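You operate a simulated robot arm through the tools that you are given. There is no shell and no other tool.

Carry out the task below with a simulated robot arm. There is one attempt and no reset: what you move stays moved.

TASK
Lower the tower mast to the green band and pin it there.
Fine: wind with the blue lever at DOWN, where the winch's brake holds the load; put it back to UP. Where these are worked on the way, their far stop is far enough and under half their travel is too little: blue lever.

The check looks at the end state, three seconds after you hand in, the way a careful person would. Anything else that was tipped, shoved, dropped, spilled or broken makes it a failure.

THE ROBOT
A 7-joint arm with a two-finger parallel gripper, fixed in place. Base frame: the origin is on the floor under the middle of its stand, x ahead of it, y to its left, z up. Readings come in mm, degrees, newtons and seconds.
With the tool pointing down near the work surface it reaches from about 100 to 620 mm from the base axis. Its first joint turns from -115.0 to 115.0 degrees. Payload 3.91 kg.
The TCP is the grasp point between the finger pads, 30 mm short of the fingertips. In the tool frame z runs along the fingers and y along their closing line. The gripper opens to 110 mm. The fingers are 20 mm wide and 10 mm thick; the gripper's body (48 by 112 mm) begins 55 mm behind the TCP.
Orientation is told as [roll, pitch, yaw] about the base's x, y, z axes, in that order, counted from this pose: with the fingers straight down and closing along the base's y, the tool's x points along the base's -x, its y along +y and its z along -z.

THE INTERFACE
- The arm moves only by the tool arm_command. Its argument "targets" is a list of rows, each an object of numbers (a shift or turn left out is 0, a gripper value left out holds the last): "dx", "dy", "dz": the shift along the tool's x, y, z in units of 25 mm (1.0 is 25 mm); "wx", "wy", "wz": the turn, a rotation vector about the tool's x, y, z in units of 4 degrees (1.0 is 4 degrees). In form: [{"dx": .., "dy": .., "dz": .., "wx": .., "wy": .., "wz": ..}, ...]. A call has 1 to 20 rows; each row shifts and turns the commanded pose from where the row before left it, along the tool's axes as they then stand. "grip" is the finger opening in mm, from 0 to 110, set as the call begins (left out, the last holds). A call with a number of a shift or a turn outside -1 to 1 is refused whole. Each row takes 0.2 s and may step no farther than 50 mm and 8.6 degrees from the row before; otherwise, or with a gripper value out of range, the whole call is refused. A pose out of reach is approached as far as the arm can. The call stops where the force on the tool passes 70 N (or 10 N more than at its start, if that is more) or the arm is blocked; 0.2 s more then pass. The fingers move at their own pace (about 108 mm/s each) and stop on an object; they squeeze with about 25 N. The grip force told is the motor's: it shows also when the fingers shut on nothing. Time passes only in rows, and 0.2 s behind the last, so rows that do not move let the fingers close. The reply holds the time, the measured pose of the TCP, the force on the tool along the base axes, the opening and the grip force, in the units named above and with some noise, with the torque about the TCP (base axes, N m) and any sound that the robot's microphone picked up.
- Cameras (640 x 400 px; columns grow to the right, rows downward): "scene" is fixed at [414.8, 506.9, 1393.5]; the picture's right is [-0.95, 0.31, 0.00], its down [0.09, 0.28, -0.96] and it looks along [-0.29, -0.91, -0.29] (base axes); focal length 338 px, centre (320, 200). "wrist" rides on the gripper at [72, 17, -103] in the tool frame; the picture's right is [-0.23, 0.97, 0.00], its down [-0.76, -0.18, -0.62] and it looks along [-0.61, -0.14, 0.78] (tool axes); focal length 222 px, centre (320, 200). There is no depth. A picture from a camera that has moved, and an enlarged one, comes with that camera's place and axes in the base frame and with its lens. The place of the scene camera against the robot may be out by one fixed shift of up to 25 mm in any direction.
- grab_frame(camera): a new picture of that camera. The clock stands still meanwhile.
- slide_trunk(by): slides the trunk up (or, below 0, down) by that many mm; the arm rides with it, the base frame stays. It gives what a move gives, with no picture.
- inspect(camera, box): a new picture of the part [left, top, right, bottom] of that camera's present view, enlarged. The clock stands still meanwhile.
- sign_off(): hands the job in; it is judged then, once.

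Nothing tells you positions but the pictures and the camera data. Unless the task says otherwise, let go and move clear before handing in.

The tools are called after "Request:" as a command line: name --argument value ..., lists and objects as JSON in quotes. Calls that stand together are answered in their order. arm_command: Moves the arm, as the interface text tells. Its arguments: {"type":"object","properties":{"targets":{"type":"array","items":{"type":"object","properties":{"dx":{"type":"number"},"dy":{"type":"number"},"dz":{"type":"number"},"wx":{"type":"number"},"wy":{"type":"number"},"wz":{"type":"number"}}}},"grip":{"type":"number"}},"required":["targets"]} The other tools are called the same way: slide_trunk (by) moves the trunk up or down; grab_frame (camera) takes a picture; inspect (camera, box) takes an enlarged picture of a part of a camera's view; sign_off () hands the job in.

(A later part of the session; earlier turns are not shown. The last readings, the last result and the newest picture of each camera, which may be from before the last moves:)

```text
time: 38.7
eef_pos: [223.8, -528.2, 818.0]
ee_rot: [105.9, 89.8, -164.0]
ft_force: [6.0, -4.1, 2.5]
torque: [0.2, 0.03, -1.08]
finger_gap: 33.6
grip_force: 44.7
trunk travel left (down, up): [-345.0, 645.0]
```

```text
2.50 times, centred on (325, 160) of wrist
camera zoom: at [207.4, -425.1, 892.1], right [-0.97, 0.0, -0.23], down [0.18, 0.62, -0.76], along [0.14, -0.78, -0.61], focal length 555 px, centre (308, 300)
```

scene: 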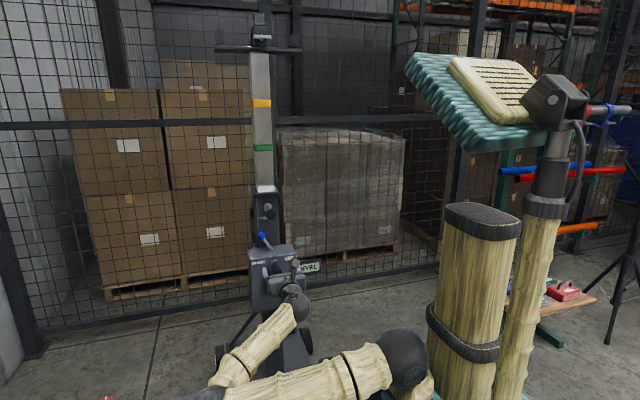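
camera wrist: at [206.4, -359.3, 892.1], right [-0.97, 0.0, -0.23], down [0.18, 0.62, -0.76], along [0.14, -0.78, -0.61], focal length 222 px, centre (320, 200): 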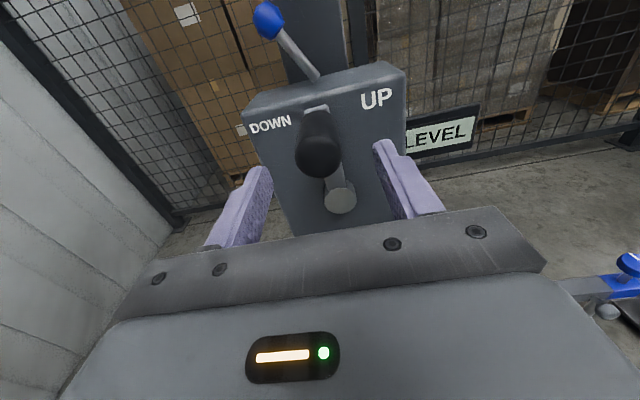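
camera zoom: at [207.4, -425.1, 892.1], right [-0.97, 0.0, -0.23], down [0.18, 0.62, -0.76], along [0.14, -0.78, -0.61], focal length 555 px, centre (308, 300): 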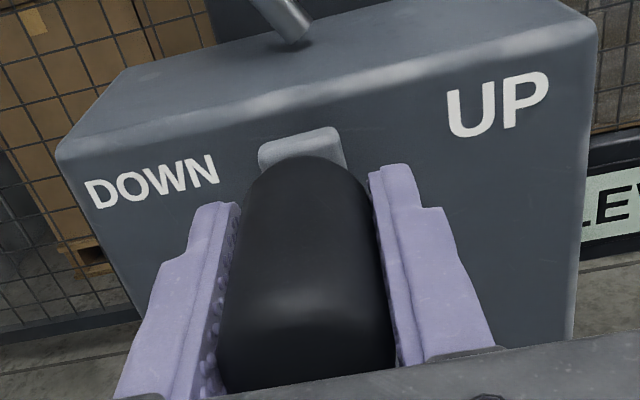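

The knob is gripped. I'll try winding about 30° with the top moving toward +x (counter-clockwise from the front), then check force and mast.

Request:
arm_command --targets '[{"dx": -0.022, "dy": -0.422}, {"dx": -0.066, "dy": -0.418}, {"dx": -0.109, "dy": -0.408}, {"dx": -0.152, "dy": -0.395}, {"dx": -0.192, "dy": -0.377}]'

Request:
inspect --camera "scene" --box '[220, 80, 320, 220]'

Request:
grab_frame --camera "wrist"

```text
time: 39.9
eef_pos: [272.5, -527.3, 805.3]
ee_rot: [24.5, 89.9, 114.4]
ft_force: [-10.1, 2.9, -8.5]
torque: [-0.65, 0.01, 1.3]
finger_gap: 33.6
grip_force: 45.0
trunk travel left (down, up): [-345.0, 645.0]
```

```text
2.86 times, centred on (270, 150) of scene
camera zoom: at [414.8, 506.9, 1393.5], right [-0.95, 0.31, 0.0], down [0.09, 0.28, -0.96], along [-0.29, -0.91, -0.29], focal length 965 px, centre (463, 343)
```

zoom: 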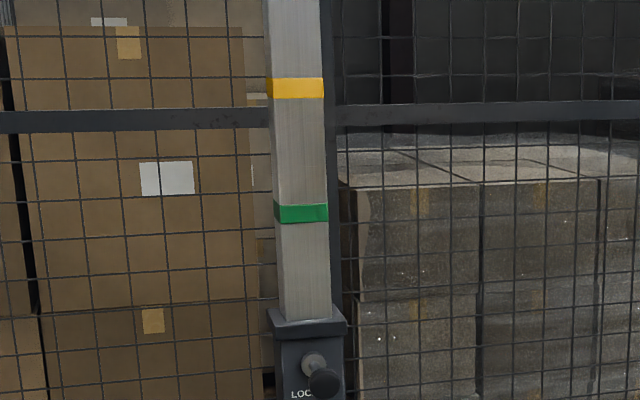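

```text
taken
camera wrist: at [255.9, -425.1, 877.8], right [-0.97, 0.0, -0.23], down [0.18, 0.62, -0.76], along [0.14, -0.78, -0.61], focal length 222 px, centre (320, 200)
```

wrist: 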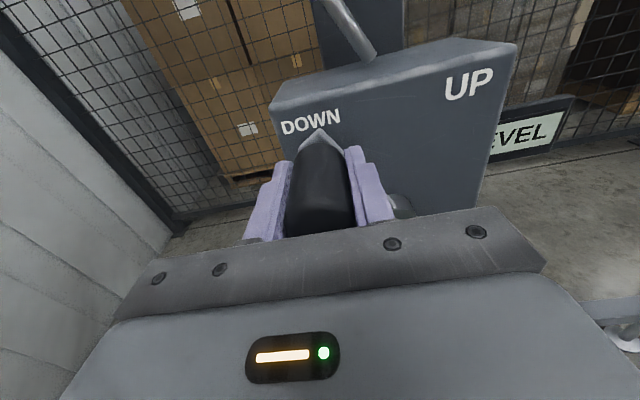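

This is the right direction: 30° of crank lowered the mast about 20 zoomed pixels, so roughly 180° total is needed. I'll continue along the circle to about 60°.

Request:
arm_command --targets '[{"dx": -0.28, "dy": -0.28}, {"dx": -0.264, "dy": -0.324}, {"dx": -0.296, "dy": -0.296}, {"dx": -0.324, "dy": -0.264}, {"dx": -0.356, "dy": -0.232}]'

Request:
inspect --camera "scene" --box '[220, 80, 320, 220]'

Request:
inspect --camera "wrist" --box '[220, 80, 430, 240]'

```text
time: 41.1
eef_pos: [307.4, -527.9, 768.5]
ee_rot: [-130.1, 90.1, -40.1]
ft_force: [-9.7, -3.5, -1.8]
torque: [-0.91, -0.03, 1.08]
finger_gap: 33.7
grip_force: 45.2
trunk travel left (down, up): [-345.0, 645.0]
```

```text
2.86 times, centred on (270, 150) of scene
camera zoom: at [414.8, 506.9, 1393.5], right [-0.95, 0.31, 0.0], down [0.09, 0.28, -0.96], along [-0.29, -0.91, -0.29], focal length 965 px, centre (463, 343)
```

zoom: 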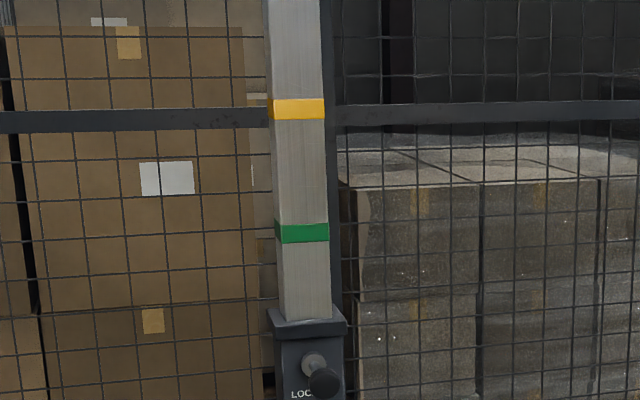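

```text
2.50 times, centred on (325, 160) of wrist
camera zoom: at [291.0, -425.0, 840.8], right [-0.97, 0.0, -0.23], down [0.18, 0.62, -0.76], along [0.14, -0.78, -0.61], focal length 555 px, centre (308, 300)
```

zoom: 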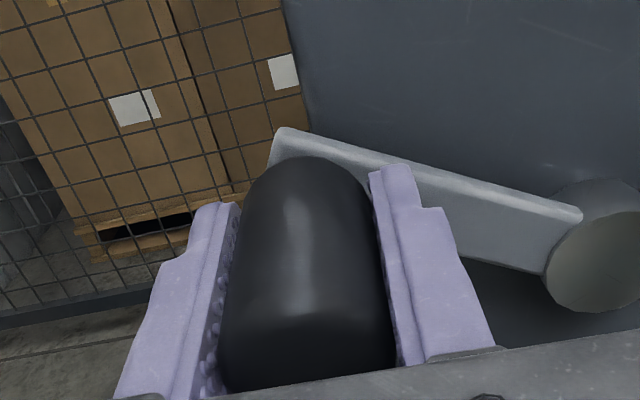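

It's tracking well: the green band moves about 0.65 zoom-px per degree, so I need about 120° more. Continuing to 120°.

Request:
arm_command --targets '[{"dx": -0.384, "dy": -0.16}, {"dx": -0.392, "dy": -0.148}, {"dx": -0.4, "dy": -0.108}, {"dx": -0.412, "dy": -0.068}, {"dx": -0.416, "dy": -0.02}]'

Request:
arm_command --targets '[{"dx": -0.416, "dy": 0.02}, {"dx": -0.412, "dy": 0.068}, {"dx": -0.4, "dy": 0.108}, {"dx": -0.392, "dy": 0.148}, {"dx": -0.368, "dy": 0.188}]'

Request:
inspect --camera "scene" --box '[220, 80, 320, 220]'

Request:
inspect --camera "wrist" --box '[220, 80, 430, 240]'

```text
time: 42.3
eef_pos: [320.2, -527.8, 717.2]
ee_rot: [-155.4, 90.1, -65.6]
ft_force: [-9.3, -10.1, 3.8]
torque: [-0.6, 0.0, 1.3]
finger_gap: 33.5
grip_force: 45.3
trunk travel left (down, up): [-345.0, 645.0]
```

```text
time: 43.5
eef_pos: [306.3, -526.9, 669.1]
ee_rot: [-116.7, 89.8, -26.7]
ft_force: [-11.1, -12.2, 10.8]
torque: [0.34, 0.0, 1.23]
finger_gap: 33.3
grip_force: 45.2
trunk travel left (down, up): [-345.0, 645.0]
```

```text
2.86 times, centred on (270, 150) of scene
camera zoom: at [414.8, 506.9, 1393.5], right [-0.95, 0.31, 0.0], down [0.09, 0.28, -0.96], along [-0.29, -0.91, -0.29], focal length 965 px, centre (463, 343)
```

zoom: 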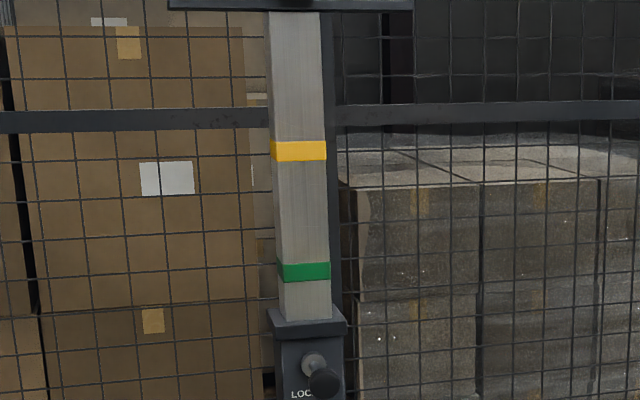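

```text
2.50 times, centred on (325, 160) of wrist
camera zoom: at [289.9, -424.9, 741.7], right [-0.97, 0.0, -0.23], down [0.18, 0.62, -0.76], along [0.14, -0.78, -0.61], focal length 555 px, centre (308, 300)
```

zoom: 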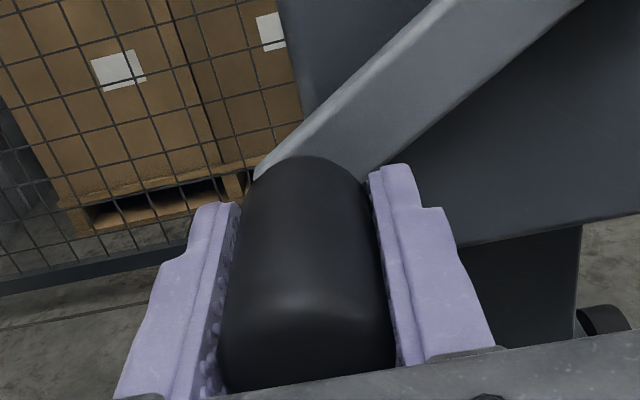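

About 58° more remains. I'll refit the circle (centre z≈719.3, R≈98) and continue to about 156°, then measure finely.

Request:
arm_command --targets '[{"dx": -0.224, "dy": 0.276}, {"dx": -0.32, "dy": 0.26}, {"dx": -0.288, "dy": 0.288}, {"dx": -0.26, "dy": 0.32}, {"dx": -0.224, "dy": 0.344}, {"dx": -0.184, "dy": 0.364}]'

Request:
inspect --camera "scene" --box '[220, 80, 320, 220]'

Request:
inspect --camera "scene" --box '[230, 160, 320, 230]'

Request:
grab_frame --camera "wrist"

```text
time: 44.9
eef_pos: [268.6, -527.7, 632.1]
ee_rot: [-74.6, 88.6, 15.6]
ft_force: [12.6, -22.7, -11.3]
torque: [-0.88, 0.02, -2.1]
finger_gap: 34.2
grip_force: 45.1
trunk travel left (down, up): [-345.0, 645.0]
```

```text
2.86 times, centred on (270, 150) of scene
camera zoom: at [414.8, 506.9, 1393.5], right [-0.95, 0.31, 0.0], down [0.09, 0.28, -0.96], along [-0.29, -0.91, -0.29], focal length 965 px, centre (463, 343)
```

zoom: 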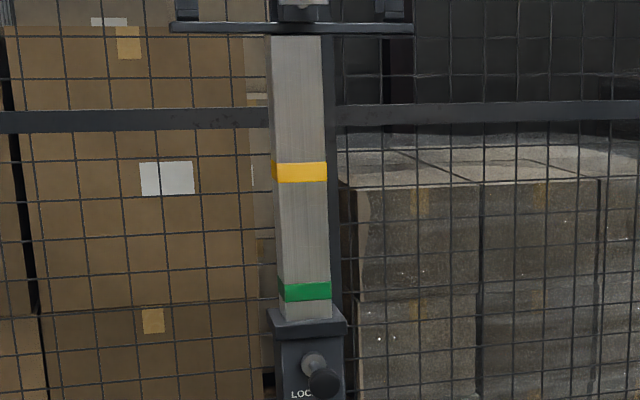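

```text
5.71 times, centred on (275, 195) of scene
camera zoom: at [414.8, 506.9, 1393.5], right [-0.95, 0.31, 0.0], down [0.09, 0.28, -0.96], along [-0.29, -0.91, -0.29], focal length 1929 px, centre (577, 229)
```

zoom: 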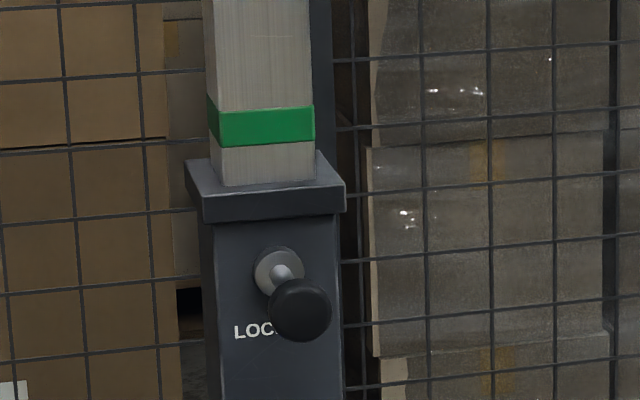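

```text
taken
camera wrist: at [249.6, -425.4, 704.9], right [-0.97, 0.0, -0.25], down [0.19, 0.63, -0.75], along [0.16, -0.78, -0.61], focal length 222 px, centre (320, 200)
```

wrist: 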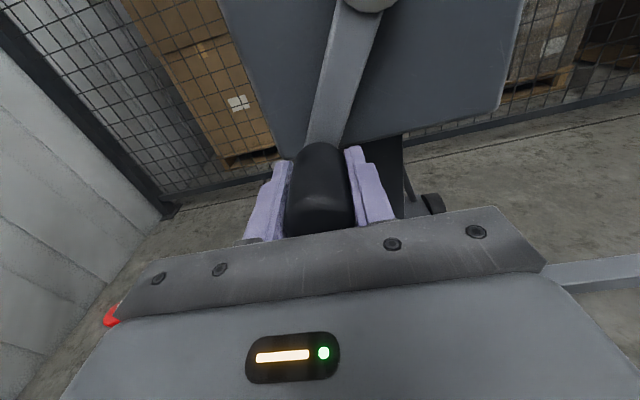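

About 28–30° remains. The side forces have built up, so I'll release, check how the knob sits between the fingers, and re-grip.

Request:
arm_command --targets '[{}, {}, {}]' --grip 56

Request:
inspect --camera "wrist" --box '[220, 80, 430, 240]'

Request:
inspect --camera "scene" --box '[230, 160, 320, 230]'

```text
time: 45.7
eef_pos: [265.9, -526.6, 635.5]
ee_rot: [-94.3, 88.5, -4.3]
ft_force: [-0.2, -0.7, -0.7]
torque: [0.02, 0.01, -0.02]
finger_gap: 56.1
grip_force: 0.0
trunk travel left (down, up): [-345.0, 645.0]
```

```text
2.50 times, centred on (325, 160) of wrist
camera zoom: at [247.4, -424.2, 708.8], right [-0.97, 0.0, -0.25], down [0.2, 0.62, -0.76], along [0.16, -0.78, -0.6], focal length 555 px, centre (308, 300)
```

zoom: 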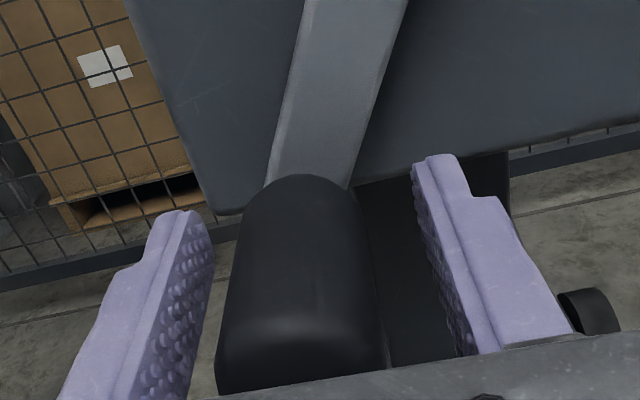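

```text
5.71 times, centred on (275, 195) of scene
camera zoom: at [414.8, 506.9, 1393.5], right [-0.95, 0.31, 0.0], down [0.09, 0.28, -0.96], along [-0.29, -0.91, -0.29], focal length 1929 px, centre (577, 229)
```

zoom: 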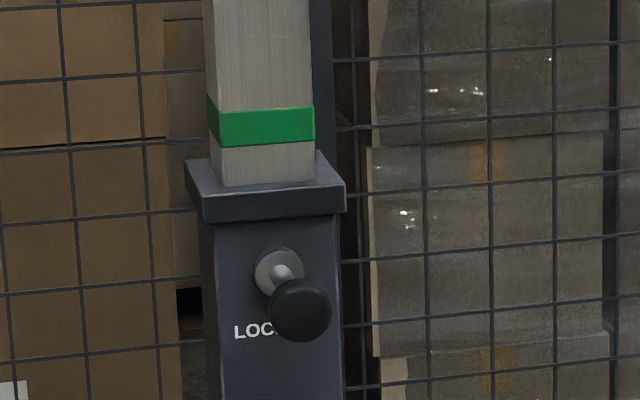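

The arm is about 6 mm off its command with slight tilt even when free, so it seems to be near a limit this low. I'll retract, lift the arm, and lower the trunk so the arm works from a better posture.

Request:
arm_command --targets '[{"dz": -0.7}, {"dz": -0.7}, {"dz": -0.7}, {"dz": -0.7}, {"dx": 0.9}, {"dx": 0.9}, {"dx": 0.9}, {"dx": 0.9}]'

```text
time: 47.5
eef_pos: [262.3, -456.6, 720.4]
ee_rot: [69.1, 89.8, 159.2]
ft_force: [-0.3, 0.4, -0.4]
torque: [0.0, 0.02, -0.02]
finger_gap: 55.9
grip_force: 0.1
trunk travel left (down, up): [-345.0, 645.0]
```

The pose is accurate again up here, so it was a joint limit. I'll lower the trunk by 120 mm.

Request:
slide_trunk --by -110

Request:
grab_frame --camera "scene"

Request:
grab_frame --camera "wrist"

```text
time: 48.9
eef_pos: [262.0, -457.8, 610.1]
ee_rot: [102.7, 90.0, -167.3]
ft_force: [0.1, 0.0, 0.1]
torque: [0.01, 0.01, -0.02]
finger_gap: 56.1
grip_force: 0.1
trunk travel left (down, up): [-235.0, 755.0]
```

```text
taken
```

scene: 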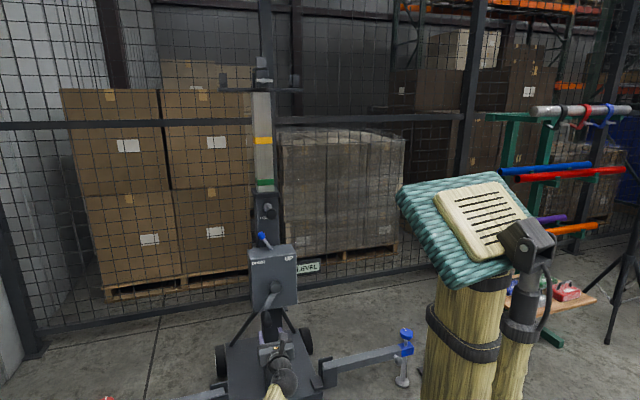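

```text
taken
camera wrist: at [245.2, -355.3, 683.1], right [-0.97, 0.0, -0.23], down [0.18, 0.62, -0.76], along [0.14, -0.78, -0.61], focal length 222 px, centre (320, 200)
```

wrist: 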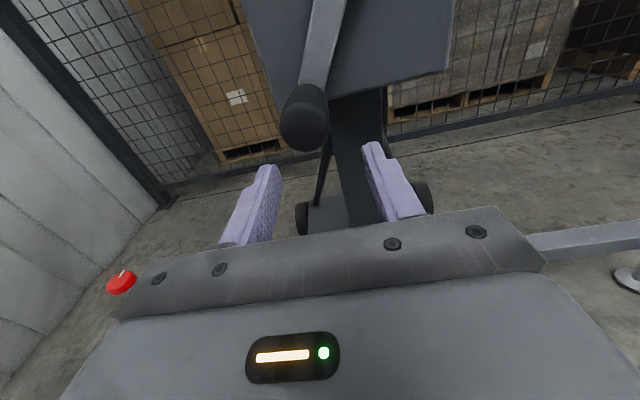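

Request:
inspect --camera "wrist" --box '[220, 0, 420, 160]'

Request:
inspect --camera "scene" --box '[230, 230, 320, 320]'

Request:
inspect --camera "scene" --box '[230, 160, 320, 230]'

```text
2.50 times, centred on (320, 80) of wrist
camera zoom: at [245.2, -355.3, 683.1], right [-0.97, 0.0, -0.23], down [0.18, 0.62, -0.76], along [0.14, -0.78, -0.61], focal length 555 px, centre (320, 500)
```

zoom: 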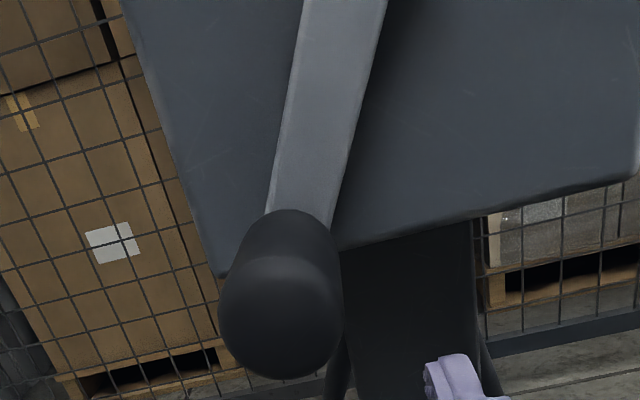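

```text
4.44 times, centred on (275, 275) of scene
camera zoom: at [414.8, 506.9, 1393.5], right [-0.95, 0.31, 0.0], down [0.09, 0.28, -0.96], along [-0.29, -0.91, -0.29], focal length 1501 px, centre (520, -133)
```

zoom: 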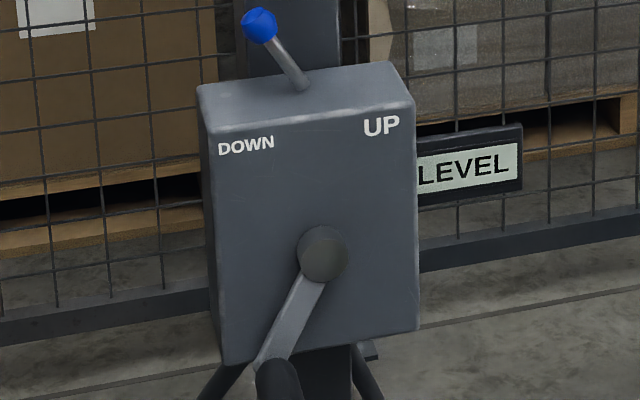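

```text
5.71 times, centred on (275, 195) of scene
camera zoom: at [414.8, 506.9, 1393.5], right [-0.95, 0.31, 0.0], down [0.09, 0.28, -0.96], along [-0.29, -0.91, -0.29], focal length 1929 px, centre (577, 229)
```

zoom: 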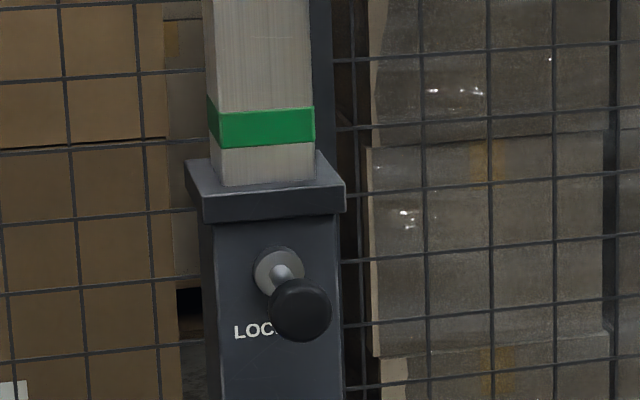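

The knob is now at about (268, z≈631). I'll line up with it and advance.

Request:
arm_command --targets '[{"dx": 0.42, "dy": -0.12}, {"dx": 0.42, "dy": -0.12}, {"dz": 0.7}, {"dz": 0.7}, {"dz": 0.7}, {"dz": 0.7}]'

Request:
inspect --camera "wrist" --box '[220, 80, 430, 240]'

```text
time: 50.3
eef_pos: [267.8, -527.4, 631.2]
ee_rot: [137.4, 90.0, -132.5]
ft_force: [0.6, -0.8, -0.9]
torque: [0.05, -0.01, -0.03]
finger_gap: 55.9
grip_force: 0.0
trunk travel left (down, up): [-235.0, 755.0]
```

```text
2.50 times, centred on (325, 160) of wrist
camera zoom: at [251.3, -425.6, 704.1], right [-0.97, 0.0, -0.23], down [0.18, 0.62, -0.76], along [0.14, -0.78, -0.61], focal length 555 px, centre (308, 300)
```

zoom: 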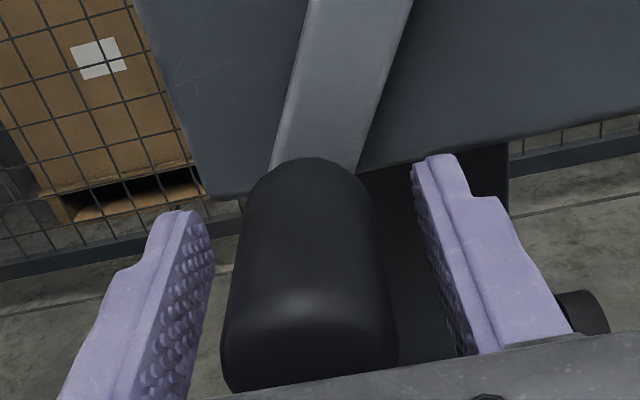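

Request:
arm_command --targets '[{}, {}, {}]' --grip 15

```text
time: 51.1
eef_pos: [267.0, -527.7, 630.5]
ee_rot: [-64.6, 90.0, 25.4]
ft_force: [-7.8, -4.5, -1.2]
torque: [-0.7, -0.03, 1.26]
finger_gap: 33.5
grip_force: 45.1
trunk travel left (down, up): [-235.0, 755.0]
```

Request:
arm_command --targets '[{"dx": -0.156, "dy": 0.316}, {"dx": -0.12, "dy": 0.32}, {"dx": -0.092, "dy": 0.332}, {"dx": -0.06, "dy": 0.336}]'

Request:
inspect --camera "scene" --box '[230, 160, 320, 230]'

```text
time: 52.1
eef_pos: [234.8, -528.4, 619.2]
ee_rot: [-75.4, 90.1, 14.7]
ft_force: [5.2, -17.5, 6.1]
torque: [-0.22, -0.02, -0.63]
finger_gap: 33.5
grip_force: 44.7
trunk travel left (down, up): [-235.0, 755.0]
```

```text
5.71 times, centred on (275, 195) of scene
camera zoom: at [414.8, 506.9, 1393.5], right [-0.95, 0.31, 0.0], down [0.09, 0.28, -0.96], along [-0.29, -0.91, -0.29], focal length 1929 px, centre (577, 229)
```

zoom: 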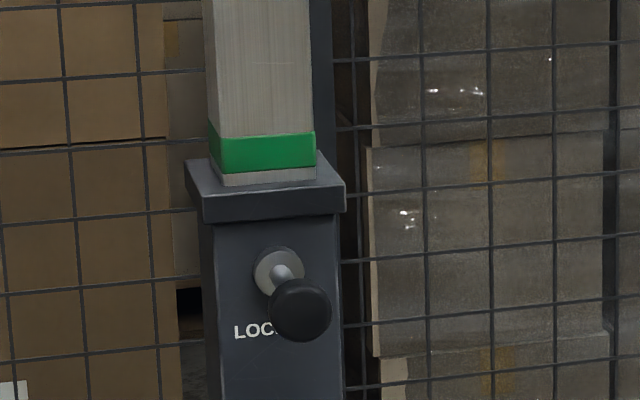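

About 13 px at this zoom remains, roughly 10°. I'll go about 8° more and measure again.

Request:
arm_command --targets '[{"dx": -0.03, "dy": 0.3}, {"dx": -0.01, "dy": 0.248}]'

Request:
inspect --camera "scene" --box '[230, 160, 320, 230]'

Request:
inspect --camera "scene" --box '[250, 174, 296, 204]'

```text
time: 52.7
eef_pos: [220.3, -528.3, 619.4]
ee_rot: [25.8, 90.0, 115.7]
ft_force: [1.5, -20.2, 8.1]
torque: [-0.08, 0.02, 0.67]
finger_gap: 33.0
grip_force: 45.3
trunk travel left (down, up): [-235.0, 755.0]
```

```text
5.71 times, centred on (275, 195) of scene
camera zoom: at [414.8, 506.9, 1393.5], right [-0.95, 0.31, 0.0], down [0.09, 0.28, -0.96], along [-0.29, -0.91, -0.29], focal length 1929 px, centre (577, 229)
```

zoom: 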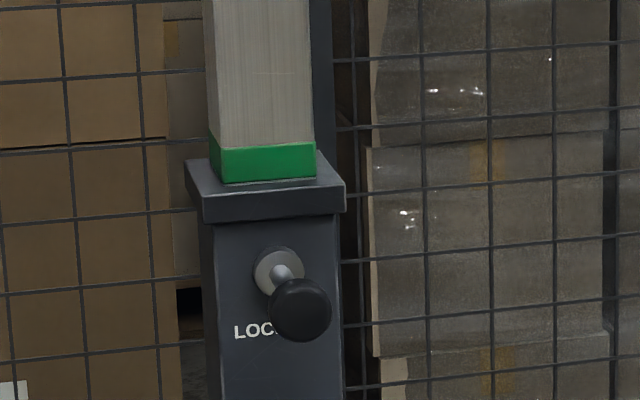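

```text
13.33 times, centred on (273, 189) of scene
camera zoom: at [414.8, 506.9, 1393.5], right [-0.95, 0.31, 0.0], down [0.09, 0.28, -0.96], along [-0.29, -0.91, -0.29], focal length 4502 px, centre (947, 347)
```

zoom: 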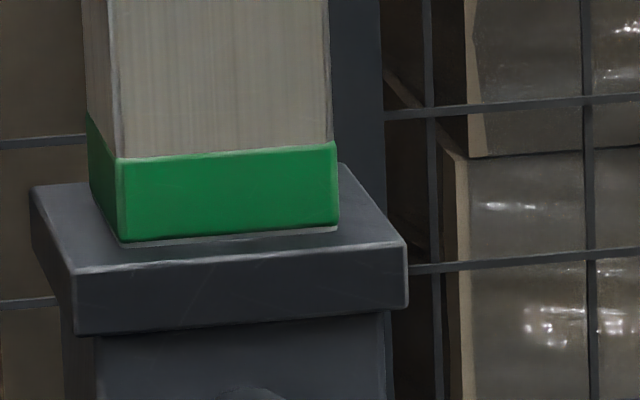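

Only a thin grey strip (about 2 mm) remains below the green band. I'll nudge the crank about 2.5° more.

Request:
arm_command --targets '[{"dy": 0.17, "dx": 0.01}, {}]'

Request:
inspect --camera "scene" --box '[250, 174, 296, 204]'

Request:
inspect --camera "scene" --box '[230, 160, 320, 230]'

```text
time: 53.3
eef_pos: [217.1, -527.9, 619.2]
ee_rot: [56.2, 90.0, 146.2]
ft_force: [4.1, -9.5, 3.9]
torque: [-0.69, 0.04, 1.56]
finger_gap: 33.6
grip_force: 44.9
trunk travel left (down, up): [-235.0, 755.0]
```

```text
13.33 times, centred on (273, 189) of scene
camera zoom: at [414.8, 506.9, 1393.5], right [-0.95, 0.31, 0.0], down [0.09, 0.28, -0.96], along [-0.29, -0.91, -0.29], focal length 4502 px, centre (947, 347)
```

zoom: 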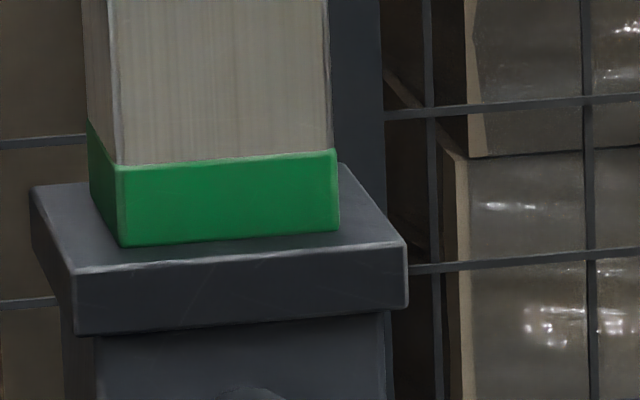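

```text
5.71 times, centred on (275, 195) of scene
camera zoom: at [414.8, 506.9, 1393.5], right [-0.95, 0.31, 0.0], down [0.09, 0.28, -0.96], along [-0.29, -0.91, -0.29], focal length 1929 px, centre (577, 229)
```

zoom: 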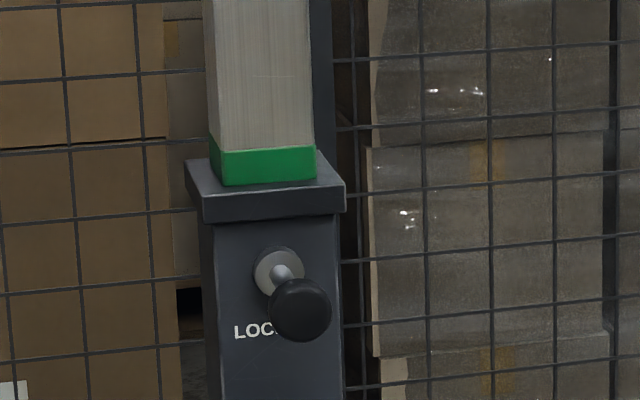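

The green band's edges now match where the white band sat at the start, to within ~0.5 mm. I'll release the crank and check that the mast holds.

Request:
arm_command --targets '[{}, {}, {}]' --grip 60

Request:
inspect --camera "scene" --box '[250, 174, 296, 204]'

Request:
inspect --camera "wrist" --box '[220, 80, 430, 240]'

```text
time: 54.1
eef_pos: [215.9, -527.4, 619.2]
ee_rot: [74.5, 89.9, 164.4]
ft_force: [-0.2, -0.6, -0.2]
torque: [-0.03, -0.01, 0.05]
finger_gap: 60.2
grip_force: 0.0
trunk travel left (down, up): [-235.0, 755.0]
```

```text
13.33 times, centred on (273, 189) of scene
camera zoom: at [414.8, 506.9, 1393.5], right [-0.95, 0.31, 0.0], down [0.09, 0.28, -0.96], along [-0.29, -0.91, -0.29], focal length 4502 px, centre (947, 347)
```

zoom: 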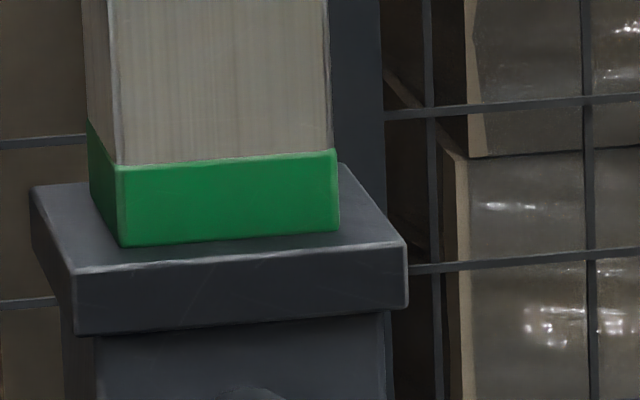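

```text
2.50 times, centred on (325, 160) of wrist
camera zoom: at [200.0, -425.3, 692.5], right [-0.97, 0.0, -0.23], down [0.18, 0.62, -0.76], along [0.14, -0.78, -0.61], focal length 555 px, centre (308, 300)
```

zoom: 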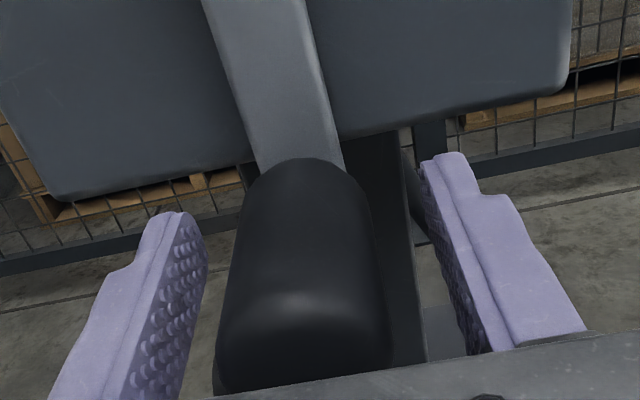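

The mast holds. I'll retract, then raise the trunk to pin height.

Request:
arm_command --targets '[{"dz": -0.72}, {"dz": -0.72}, {"dz": -0.72}, {"dz": -0.72}]'

Request:
slide_trunk --by 360

Request:
grab_frame --camera "wrist"

Request:
grab_frame --camera "scene"

```text
time: 55.1
eef_pos: [217.5, -455.3, 619.0]
ee_rot: [32.0, 90.0, 121.9]
ft_force: [0.3, -0.2, -0.2]
torque: [-0.01, 0.02, -0.02]
finger_gap: 60.0
grip_force: 0.1
trunk travel left (down, up): [-235.0, 755.0]
```

```text
time: 58.6
eef_pos: [217.3, -455.3, 979.3]
ee_rot: [93.2, 90.1, -177.0]
ft_force: [-0.5, 0.1, 0.4]
torque: [0.01, 0.0, 0.01]
finger_gap: 59.9
grip_force: 0.1
trunk travel left (down, up): [-595.0, 395.0]
```

```text
taken
camera wrist: at [200.1, -353.0, 1052.2], right [-0.97, 0.0, -0.23], down [0.18, 0.62, -0.76], along [0.14, -0.78, -0.61], focal length 222 px, centre (320, 200)
```

wrist: 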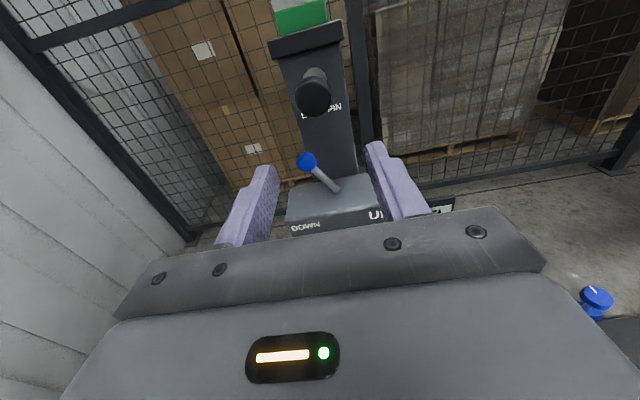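

```text
taken
```

scene: 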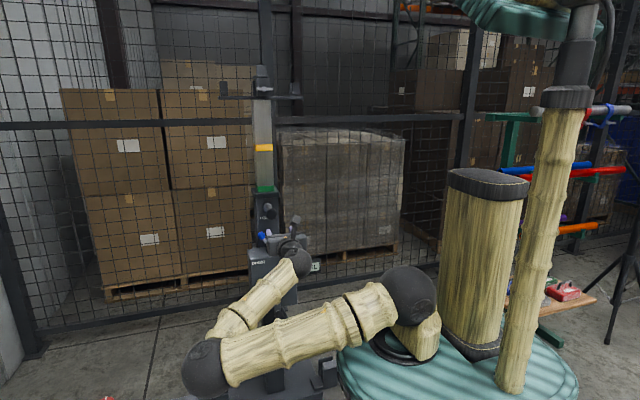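

Now I'll line up with the withdrawn pin knob and advance.

Request:
arm_command --targets '[{"dx": 0.72, "dy": -0.1}, {"dz": 0.8}, {"dz": 0.8}, {"dz": 0.8}, {"dz": 0.8}]' --grip 70

Request:
grab_frame --camera "wrist"

```text
time: 59.8
eef_pos: [217.9, -535.1, 997.3]
ee_rot: [90.0, 90.0, 180.0]
ft_force: [0.3, 0.5, 0.2]
torque: [-0.04, 0.0, 0.01]
finger_gap: 70.2
grip_force: 0.0
trunk travel left (down, up): [-595.0, 395.0]
```

```text
taken
camera wrist: at [202.2, -433.2, 1070.3], right [-0.97, 0.0, -0.23], down [0.18, 0.62, -0.76], along [0.14, -0.78, -0.61], focal length 222 px, centre (320, 200)
```

wrist: 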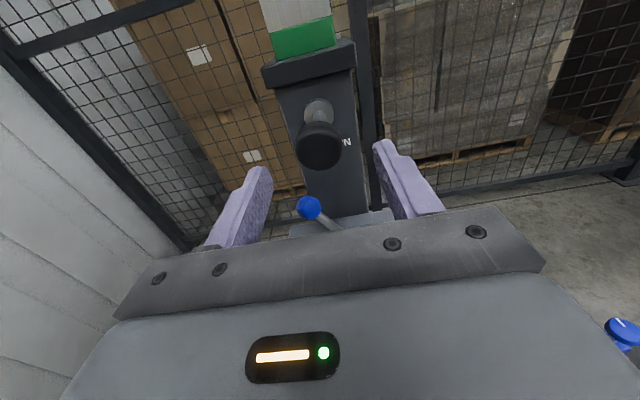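

Request:
arm_command --targets '[{"dz": 0.655, "dy": -0.04}, {"dz": 0.655}, {"dz": 0.655}, {"dz": 0.655}]'

Request:
arm_command --targets '[{}, {}, {}]' --grip 20

Request:
inspect --camera "wrist" --box '[230, 80, 430, 235]'

```text
time: 60.8
eef_pos: [220.3, -601.4, 997.2]
ee_rot: [102.8, 90.0, -167.3]
ft_force: [0.7, 0.1, 0.3]
torque: [0.0, -0.01, 0.03]
finger_gap: 70.1
grip_force: 0.1
trunk travel left (down, up): [-595.0, 395.0]
```

```text
time: 61.6
eef_pos: [219.9, -602.0, 997.2]
ee_rot: [127.6, 89.9, -142.4]
ft_force: [1.2, -2.4, 1.4]
torque: [0.06, 0.01, 0.03]
finger_gap: 36.4
grip_force: 44.7
trunk travel left (down, up): [-595.0, 395.0]
```

```text
2.58 times, centred on (330, 158) of wrist
camera zoom: at [203.6, -498.7, 1070.2], right [-0.97, 0.0, -0.23], down [0.18, 0.62, -0.76], along [0.14, -0.78, -0.61], focal length 573 px, centre (294, 310)
```

zoom: 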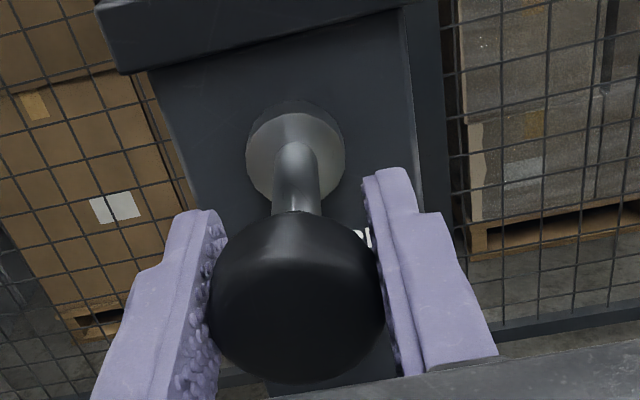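

Gripped on the pin knob. I'll push it in slowly and watch for blocking.

Request:
arm_command --targets '[{"dz": 0.16}, {"dz": 0.16}, {"dz": 0.16}, {"dz": 0.16}]'

```text
time: 62.6
eef_pos: [219.9, -617.3, 997.2]
ee_rot: [114.6, 90.0, -155.6]
ft_force: [0.5, -0.6, 1.8]
torque: [0.37, -0.01, 0.09]
finger_gap: 36.8
grip_force: 45.2
trunk travel left (down, up): [-595.0, 395.0]
```

Request:
arm_command --targets '[{"dz": 0.12}, {"dz": 0.12}, {"dz": 0.12}, {"dz": 0.12}]'

Request:
inspect --camera "wrist" --box '[230, 80, 430, 235]'

```text
time: 63.6
eef_pos: [219.8, -628.2, 995.8]
ee_rot: [66.5, 90.0, 156.4]
ft_force: [2.2, 0.1, -2.7]
torque: [-0.55, -0.12, -0.04]
finger_gap: 36.4
grip_force: 45.0
trunk travel left (down, up): [-595.0, 395.0]
```

```text
2.58 times, centred on (330, 158) of wrist
camera zoom: at [203.6, -526.4, 1070.2], right [-0.97, 0.0, -0.23], down [0.18, 0.62, -0.76], along [0.14, -0.78, -0.61], focal length 573 px, centre (294, 310)
```

zoom: 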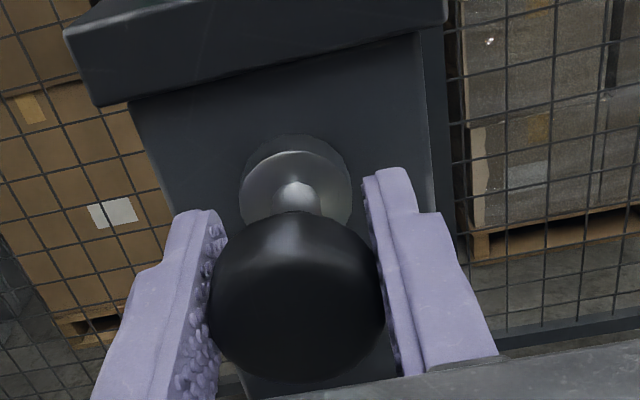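

It's sliding in freely. I'll continue to the inner stop.

Request:
arm_command --targets '[{"dz": 0.12}, {"dz": 0.12}, {"dz": 0.12}]'

Request:
inspect --camera "wrist" --box '[230, 80, 430, 235]'

```text
time: 64.4
eef_pos: [220.5, -636.9, 998.0]
ee_rot: [76.7, 89.8, 166.7]
ft_force: [1.3, 12.9, -3.7]
torque: [0.32, -0.13, 0.45]
finger_gap: 36.5
grip_force: 44.7
trunk travel left (down, up): [-595.0, 395.0]
```

```text
2.58 times, centred on (330, 158) of wrist
camera zoom: at [203.6, -534.5, 1070.2], right [-0.97, 0.0, -0.23], down [0.18, 0.62, -0.76], along [0.14, -0.78, -0.61], focal length 573 px, centre (294, 310)
```

zoom: 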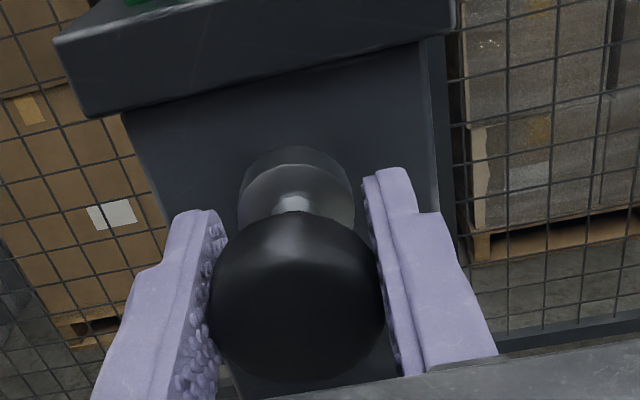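

Stop contact at y=-636.9, the same place as at the start. One more small push will confirm it's hard home.

Request:
arm_command --targets '[{"dz": 0.08}, {"dz": 0.04}]'

Request:
inspect --camera "scene" --box '[230, 160, 320, 230]'

```text
time: 65.0
eef_pos: [219.3, -637.3, 997.3]
ee_rot: [109.8, 89.9, -160.2]
ft_force: [-0.5, 31.7, -13.8]
torque: [0.03, 0.02, 0.06]
finger_gap: 36.5
grip_force: 45.4
trunk travel left (down, up): [-595.0, 395.0]
```

```text
5.71 times, centred on (275, 195) of scene
camera zoom: at [414.8, 506.9, 1393.5], right [-0.95, 0.31, 0.0], down [0.09, 0.28, -0.96], along [-0.29, -0.91, -0.29], focal length 1929 px, centre (577, 229)
```

zoom: 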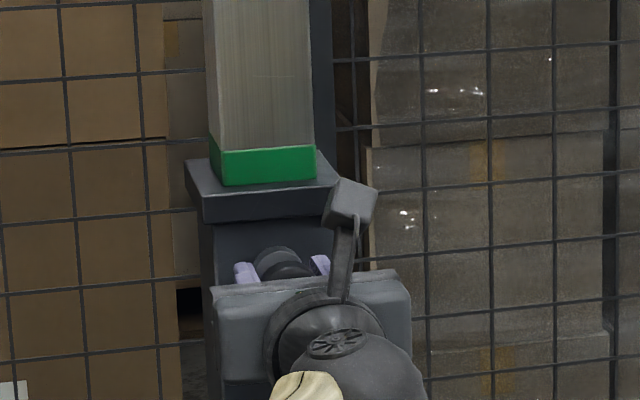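

The pin is fully home (32 N at the stop). I'll relax and release, retreat, and go to the lever.

Request:
arm_command --targets '[{"dz": -0.16}]'

Request:
arm_command --targets '[{}, {}, {}]' --grip 70

Request:
arm_command --targets '[{"dz": -0.8}, {"dz": -0.8}, {"dz": -0.8}, {"dz": -0.8}, {"dz": -0.4}]'

Request:
grab_frame --camera "wrist"

Request:
inspect --camera "scene" --box '[250, 174, 296, 204]'

```text
time: 65.4
eef_pos: [219.9, -637.6, 997.4]
ee_rot: [123.5, 89.8, -146.5]
ft_force: [1.2, 3.4, -6.4]
torque: [-0.12, 0.3, -0.16]
finger_gap: 36.1
grip_force: 45.3
trunk travel left (down, up): [-595.0, 395.0]
```

```text
time: 66.2
eef_pos: [219.7, -637.2, 997.1]
ee_rot: [121.1, 90.0, -149.0]
ft_force: [0.3, -0.8, 0.1]
torque: [-0.02, -0.03, -0.03]
finger_gap: 70.3
grip_force: 0.0
trunk travel left (down, up): [-595.0, 395.0]
```

```text
time: 67.4
eef_pos: [219.8, -545.7, 997.7]
ee_rot: [81.7, 90.0, 171.6]
ft_force: [-0.7, 0.8, 0.4]
torque: [-0.02, 0.02, 0.0]
finger_gap: 70.4
grip_force: 0.2
trunk travel left (down, up): [-595.0, 395.0]
```

```text
taken
camera wrist: at [203.0, -444.2, 1069.9], right [-0.97, 0.0, -0.23], down [0.18, 0.62, -0.76], along [0.14, -0.78, -0.61], focal length 222 px, centre (320, 200)
```

wrist: 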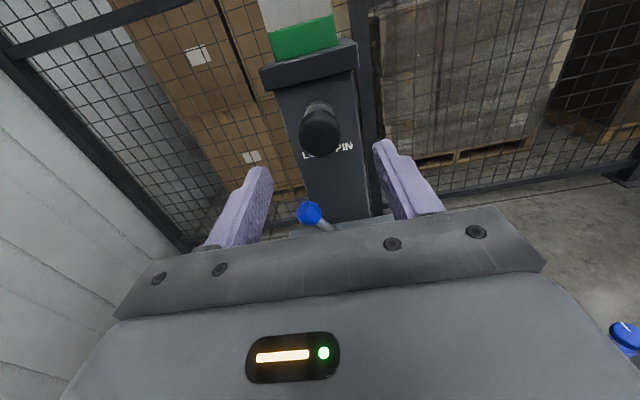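

```text
13.33 times, centred on (273, 189) of scene
camera zoom: at [414.8, 506.9, 1393.5], right [-0.95, 0.31, 0.0], down [0.09, 0.28, -0.96], along [-0.29, -0.91, -0.29], focal length 4502 px, centre (947, 347)
```

zoom: 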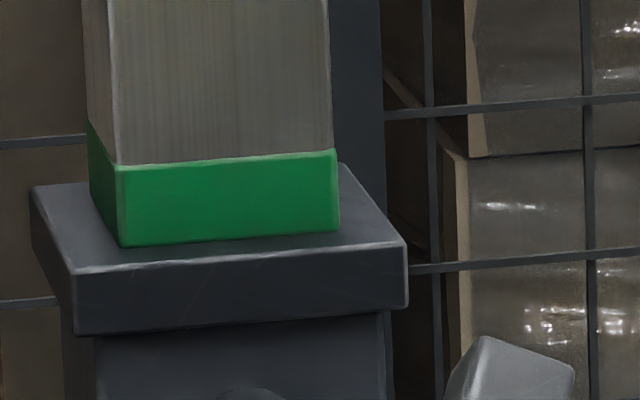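

The pin is in and the band is unchanged. Next, the lever ball at DOWN (≈(254,-634,904)): moving down and over with a narrower gap.

Request:
arm_command --targets '[{"dx": -0.74, "dy": -0.28}, {"dx": -0.74, "dy": -0.28}, {"dx": -0.74, "dy": -0.28}, {"dx": -0.74, "dy": -0.28}, {"dx": -0.74, "dy": -0.28}]' --grip 50

Request:
grab_frame --camera "wrist"

```text
time: 68.6
eef_pos: [254.0, -546.0, 905.7]
ee_rot: [93.3, 89.9, -176.6]
ft_force: [0.1, 0.1, -0.5]
torque: [0.02, -0.03, 0.02]
finger_gap: 50.3
grip_force: 0.0
trunk travel left (down, up): [-595.0, 395.0]
```

```text
taken
camera wrist: at [238.4, -444.8, 978.1], right [-0.97, 0.0, -0.23], down [0.18, 0.62, -0.76], along [0.14, -0.78, -0.61], focal length 222 px, centre (320, 200)
```

wrist: 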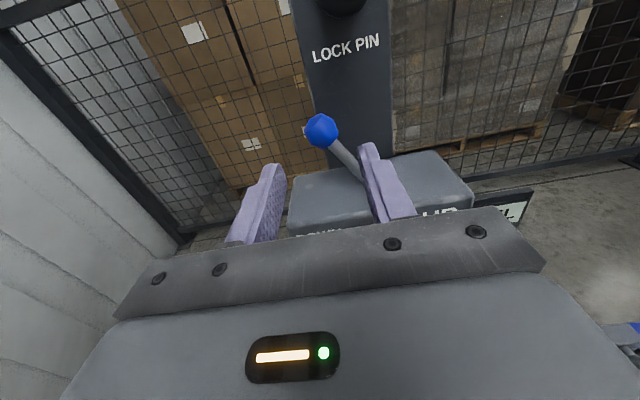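

Request:
arm_command --targets '[{"dz": 0.73}, {"dz": 0.73}, {"dz": 0.73}, {"dz": 0.73}]'

Request:
arm_command --targets '[{"dy": 0.4, "dx": 0.1}, {"dy": 0.4, "dx": 0.1}, {"dy": 0.4}, {"dy": 0.4}, {"dy": 0.4}, {"dy": 0.4, "dx": -0.1}]'

Request:
grab_frame --camera "wrist"

```text
time: 69.6
eef_pos: [254.6, -621.0, 905.4]
ee_rot: [90.8, 90.0, -179.3]
ft_force: [-0.1, 0.2, 0.1]
torque: [0.0, 0.0, 0.01]
finger_gap: 50.0
grip_force: 0.0
trunk travel left (down, up): [-595.0, 395.0]
```

```text
time: 71.0
eef_pos: [195.2, -619.2, 907.2]
ee_rot: [172.2, 90.1, -98.0]
ft_force: [-0.4, -0.5, -1.0]
torque: [-0.01, 0.02, 0.01]
finger_gap: 50.0
grip_force: 0.2
trunk travel left (down, up): [-595.0, 395.0]
```

```text
taken
camera wrist: at [178.1, -517.6, 980.5], right [-0.97, 0.0, -0.23], down [0.18, 0.62, -0.76], along [0.14, -0.78, -0.61], focal length 222 px, centre (320, 200)
```

wrist: 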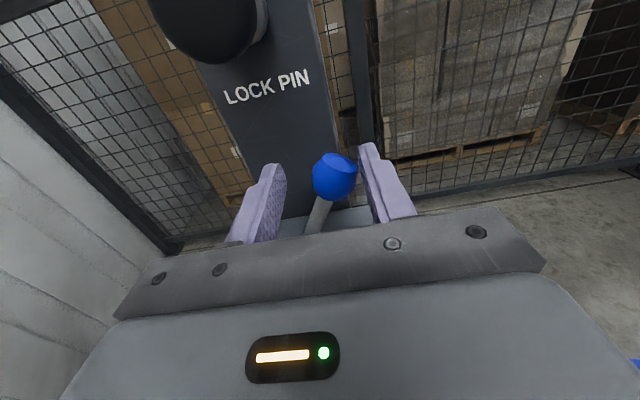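

The lever flipped over to UP. I'll push on to its stop to confirm.

Request:
arm_command --targets '[{"dy": 0.3, "dx": -0.04}, {"dy": 0.3, "dx": -0.04}, {"dy": 0.2}]'

Request:
inspect --camera "wrist" --box '[220, 130, 420, 255]'

```text
time: 71.8
eef_pos: [175.2, -619.9, 905.5]
ee_rot: [63.6, 89.9, 153.8]
ft_force: [1.2, -0.4, -1.1]
torque: [0.02, -0.03, 0.04]
finger_gap: 50.9
grip_force: 0.3
trunk travel left (down, up): [-595.0, 395.0]
```

```text
3.20 times, centred on (320, 192) of wrist
camera zoom: at [159.1, -517.6, 978.3], right [-0.97, 0.0, -0.23], down [0.18, 0.62, -0.76], along [0.14, -0.78, -0.61], focal length 711 px, centre (320, 224)
```

zoom: 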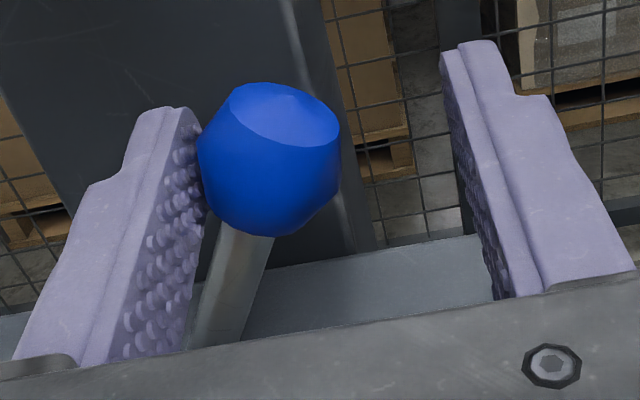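

Contact at the UP stop is just starting. I'll push a few more mm to be sure, then back off.

Request:
arm_command --targets '[{"dy": 0.12}]'

Request:
arm_command --targets '[{"dy": -0.4}, {"dz": -0.8}, {"dz": -0.8}, {"dz": -0.8}, {"dz": -0.8}, {"dz": -0.8}, {"dz": -0.8}]'

Request:
grab_frame --camera "wrist"

Request:
inspect --camera "scene" --box '[210, 160, 330, 320]'

```text
time: 72.2
eef_pos: [173.9, -619.7, 905.6]
ee_rot: [69.7, 89.9, 159.8]
ft_force: [5.8, -1.3, -0.8]
torque: [0.01, 0.03, 0.09]
finger_gap: 53.3
grip_force: 3.2
trunk travel left (down, up): [-595.0, 395.0]
```

```text
time: 73.8
eef_pos: [181.5, -500.1, 905.3]
ee_rot: [-167.7, 90.0, -78.0]
ft_force: [1.0, 0.5, 0.0]
torque: [-0.03, 0.03, -0.01]
finger_gap: 49.9
grip_force: 0.1
trunk travel left (down, up): [-595.0, 395.0]
```

```text
taken
camera wrist: at [165.2, -397.3, 978.0], right [-0.97, 0.0, -0.23], down [0.18, 0.62, -0.76], along [0.14, -0.78, -0.61], focal length 222 px, centre (320, 200)
```

wrist: 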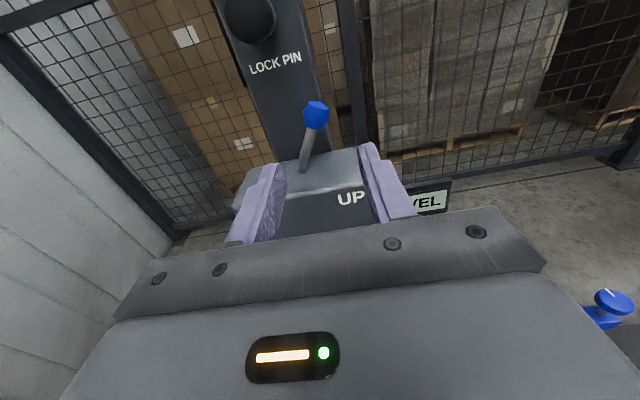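

```text
2.50 times, centred on (270, 240) of scene
camera zoom: at [414.8, 506.9, 1393.5], right [-0.95, 0.31, 0.0], down [0.09, 0.28, -0.96], along [-0.29, -0.91, -0.29], focal length 844 px, centre (445, 100)
```

zoom: 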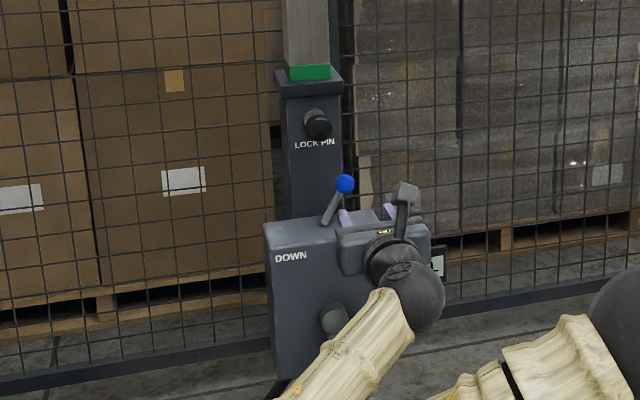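

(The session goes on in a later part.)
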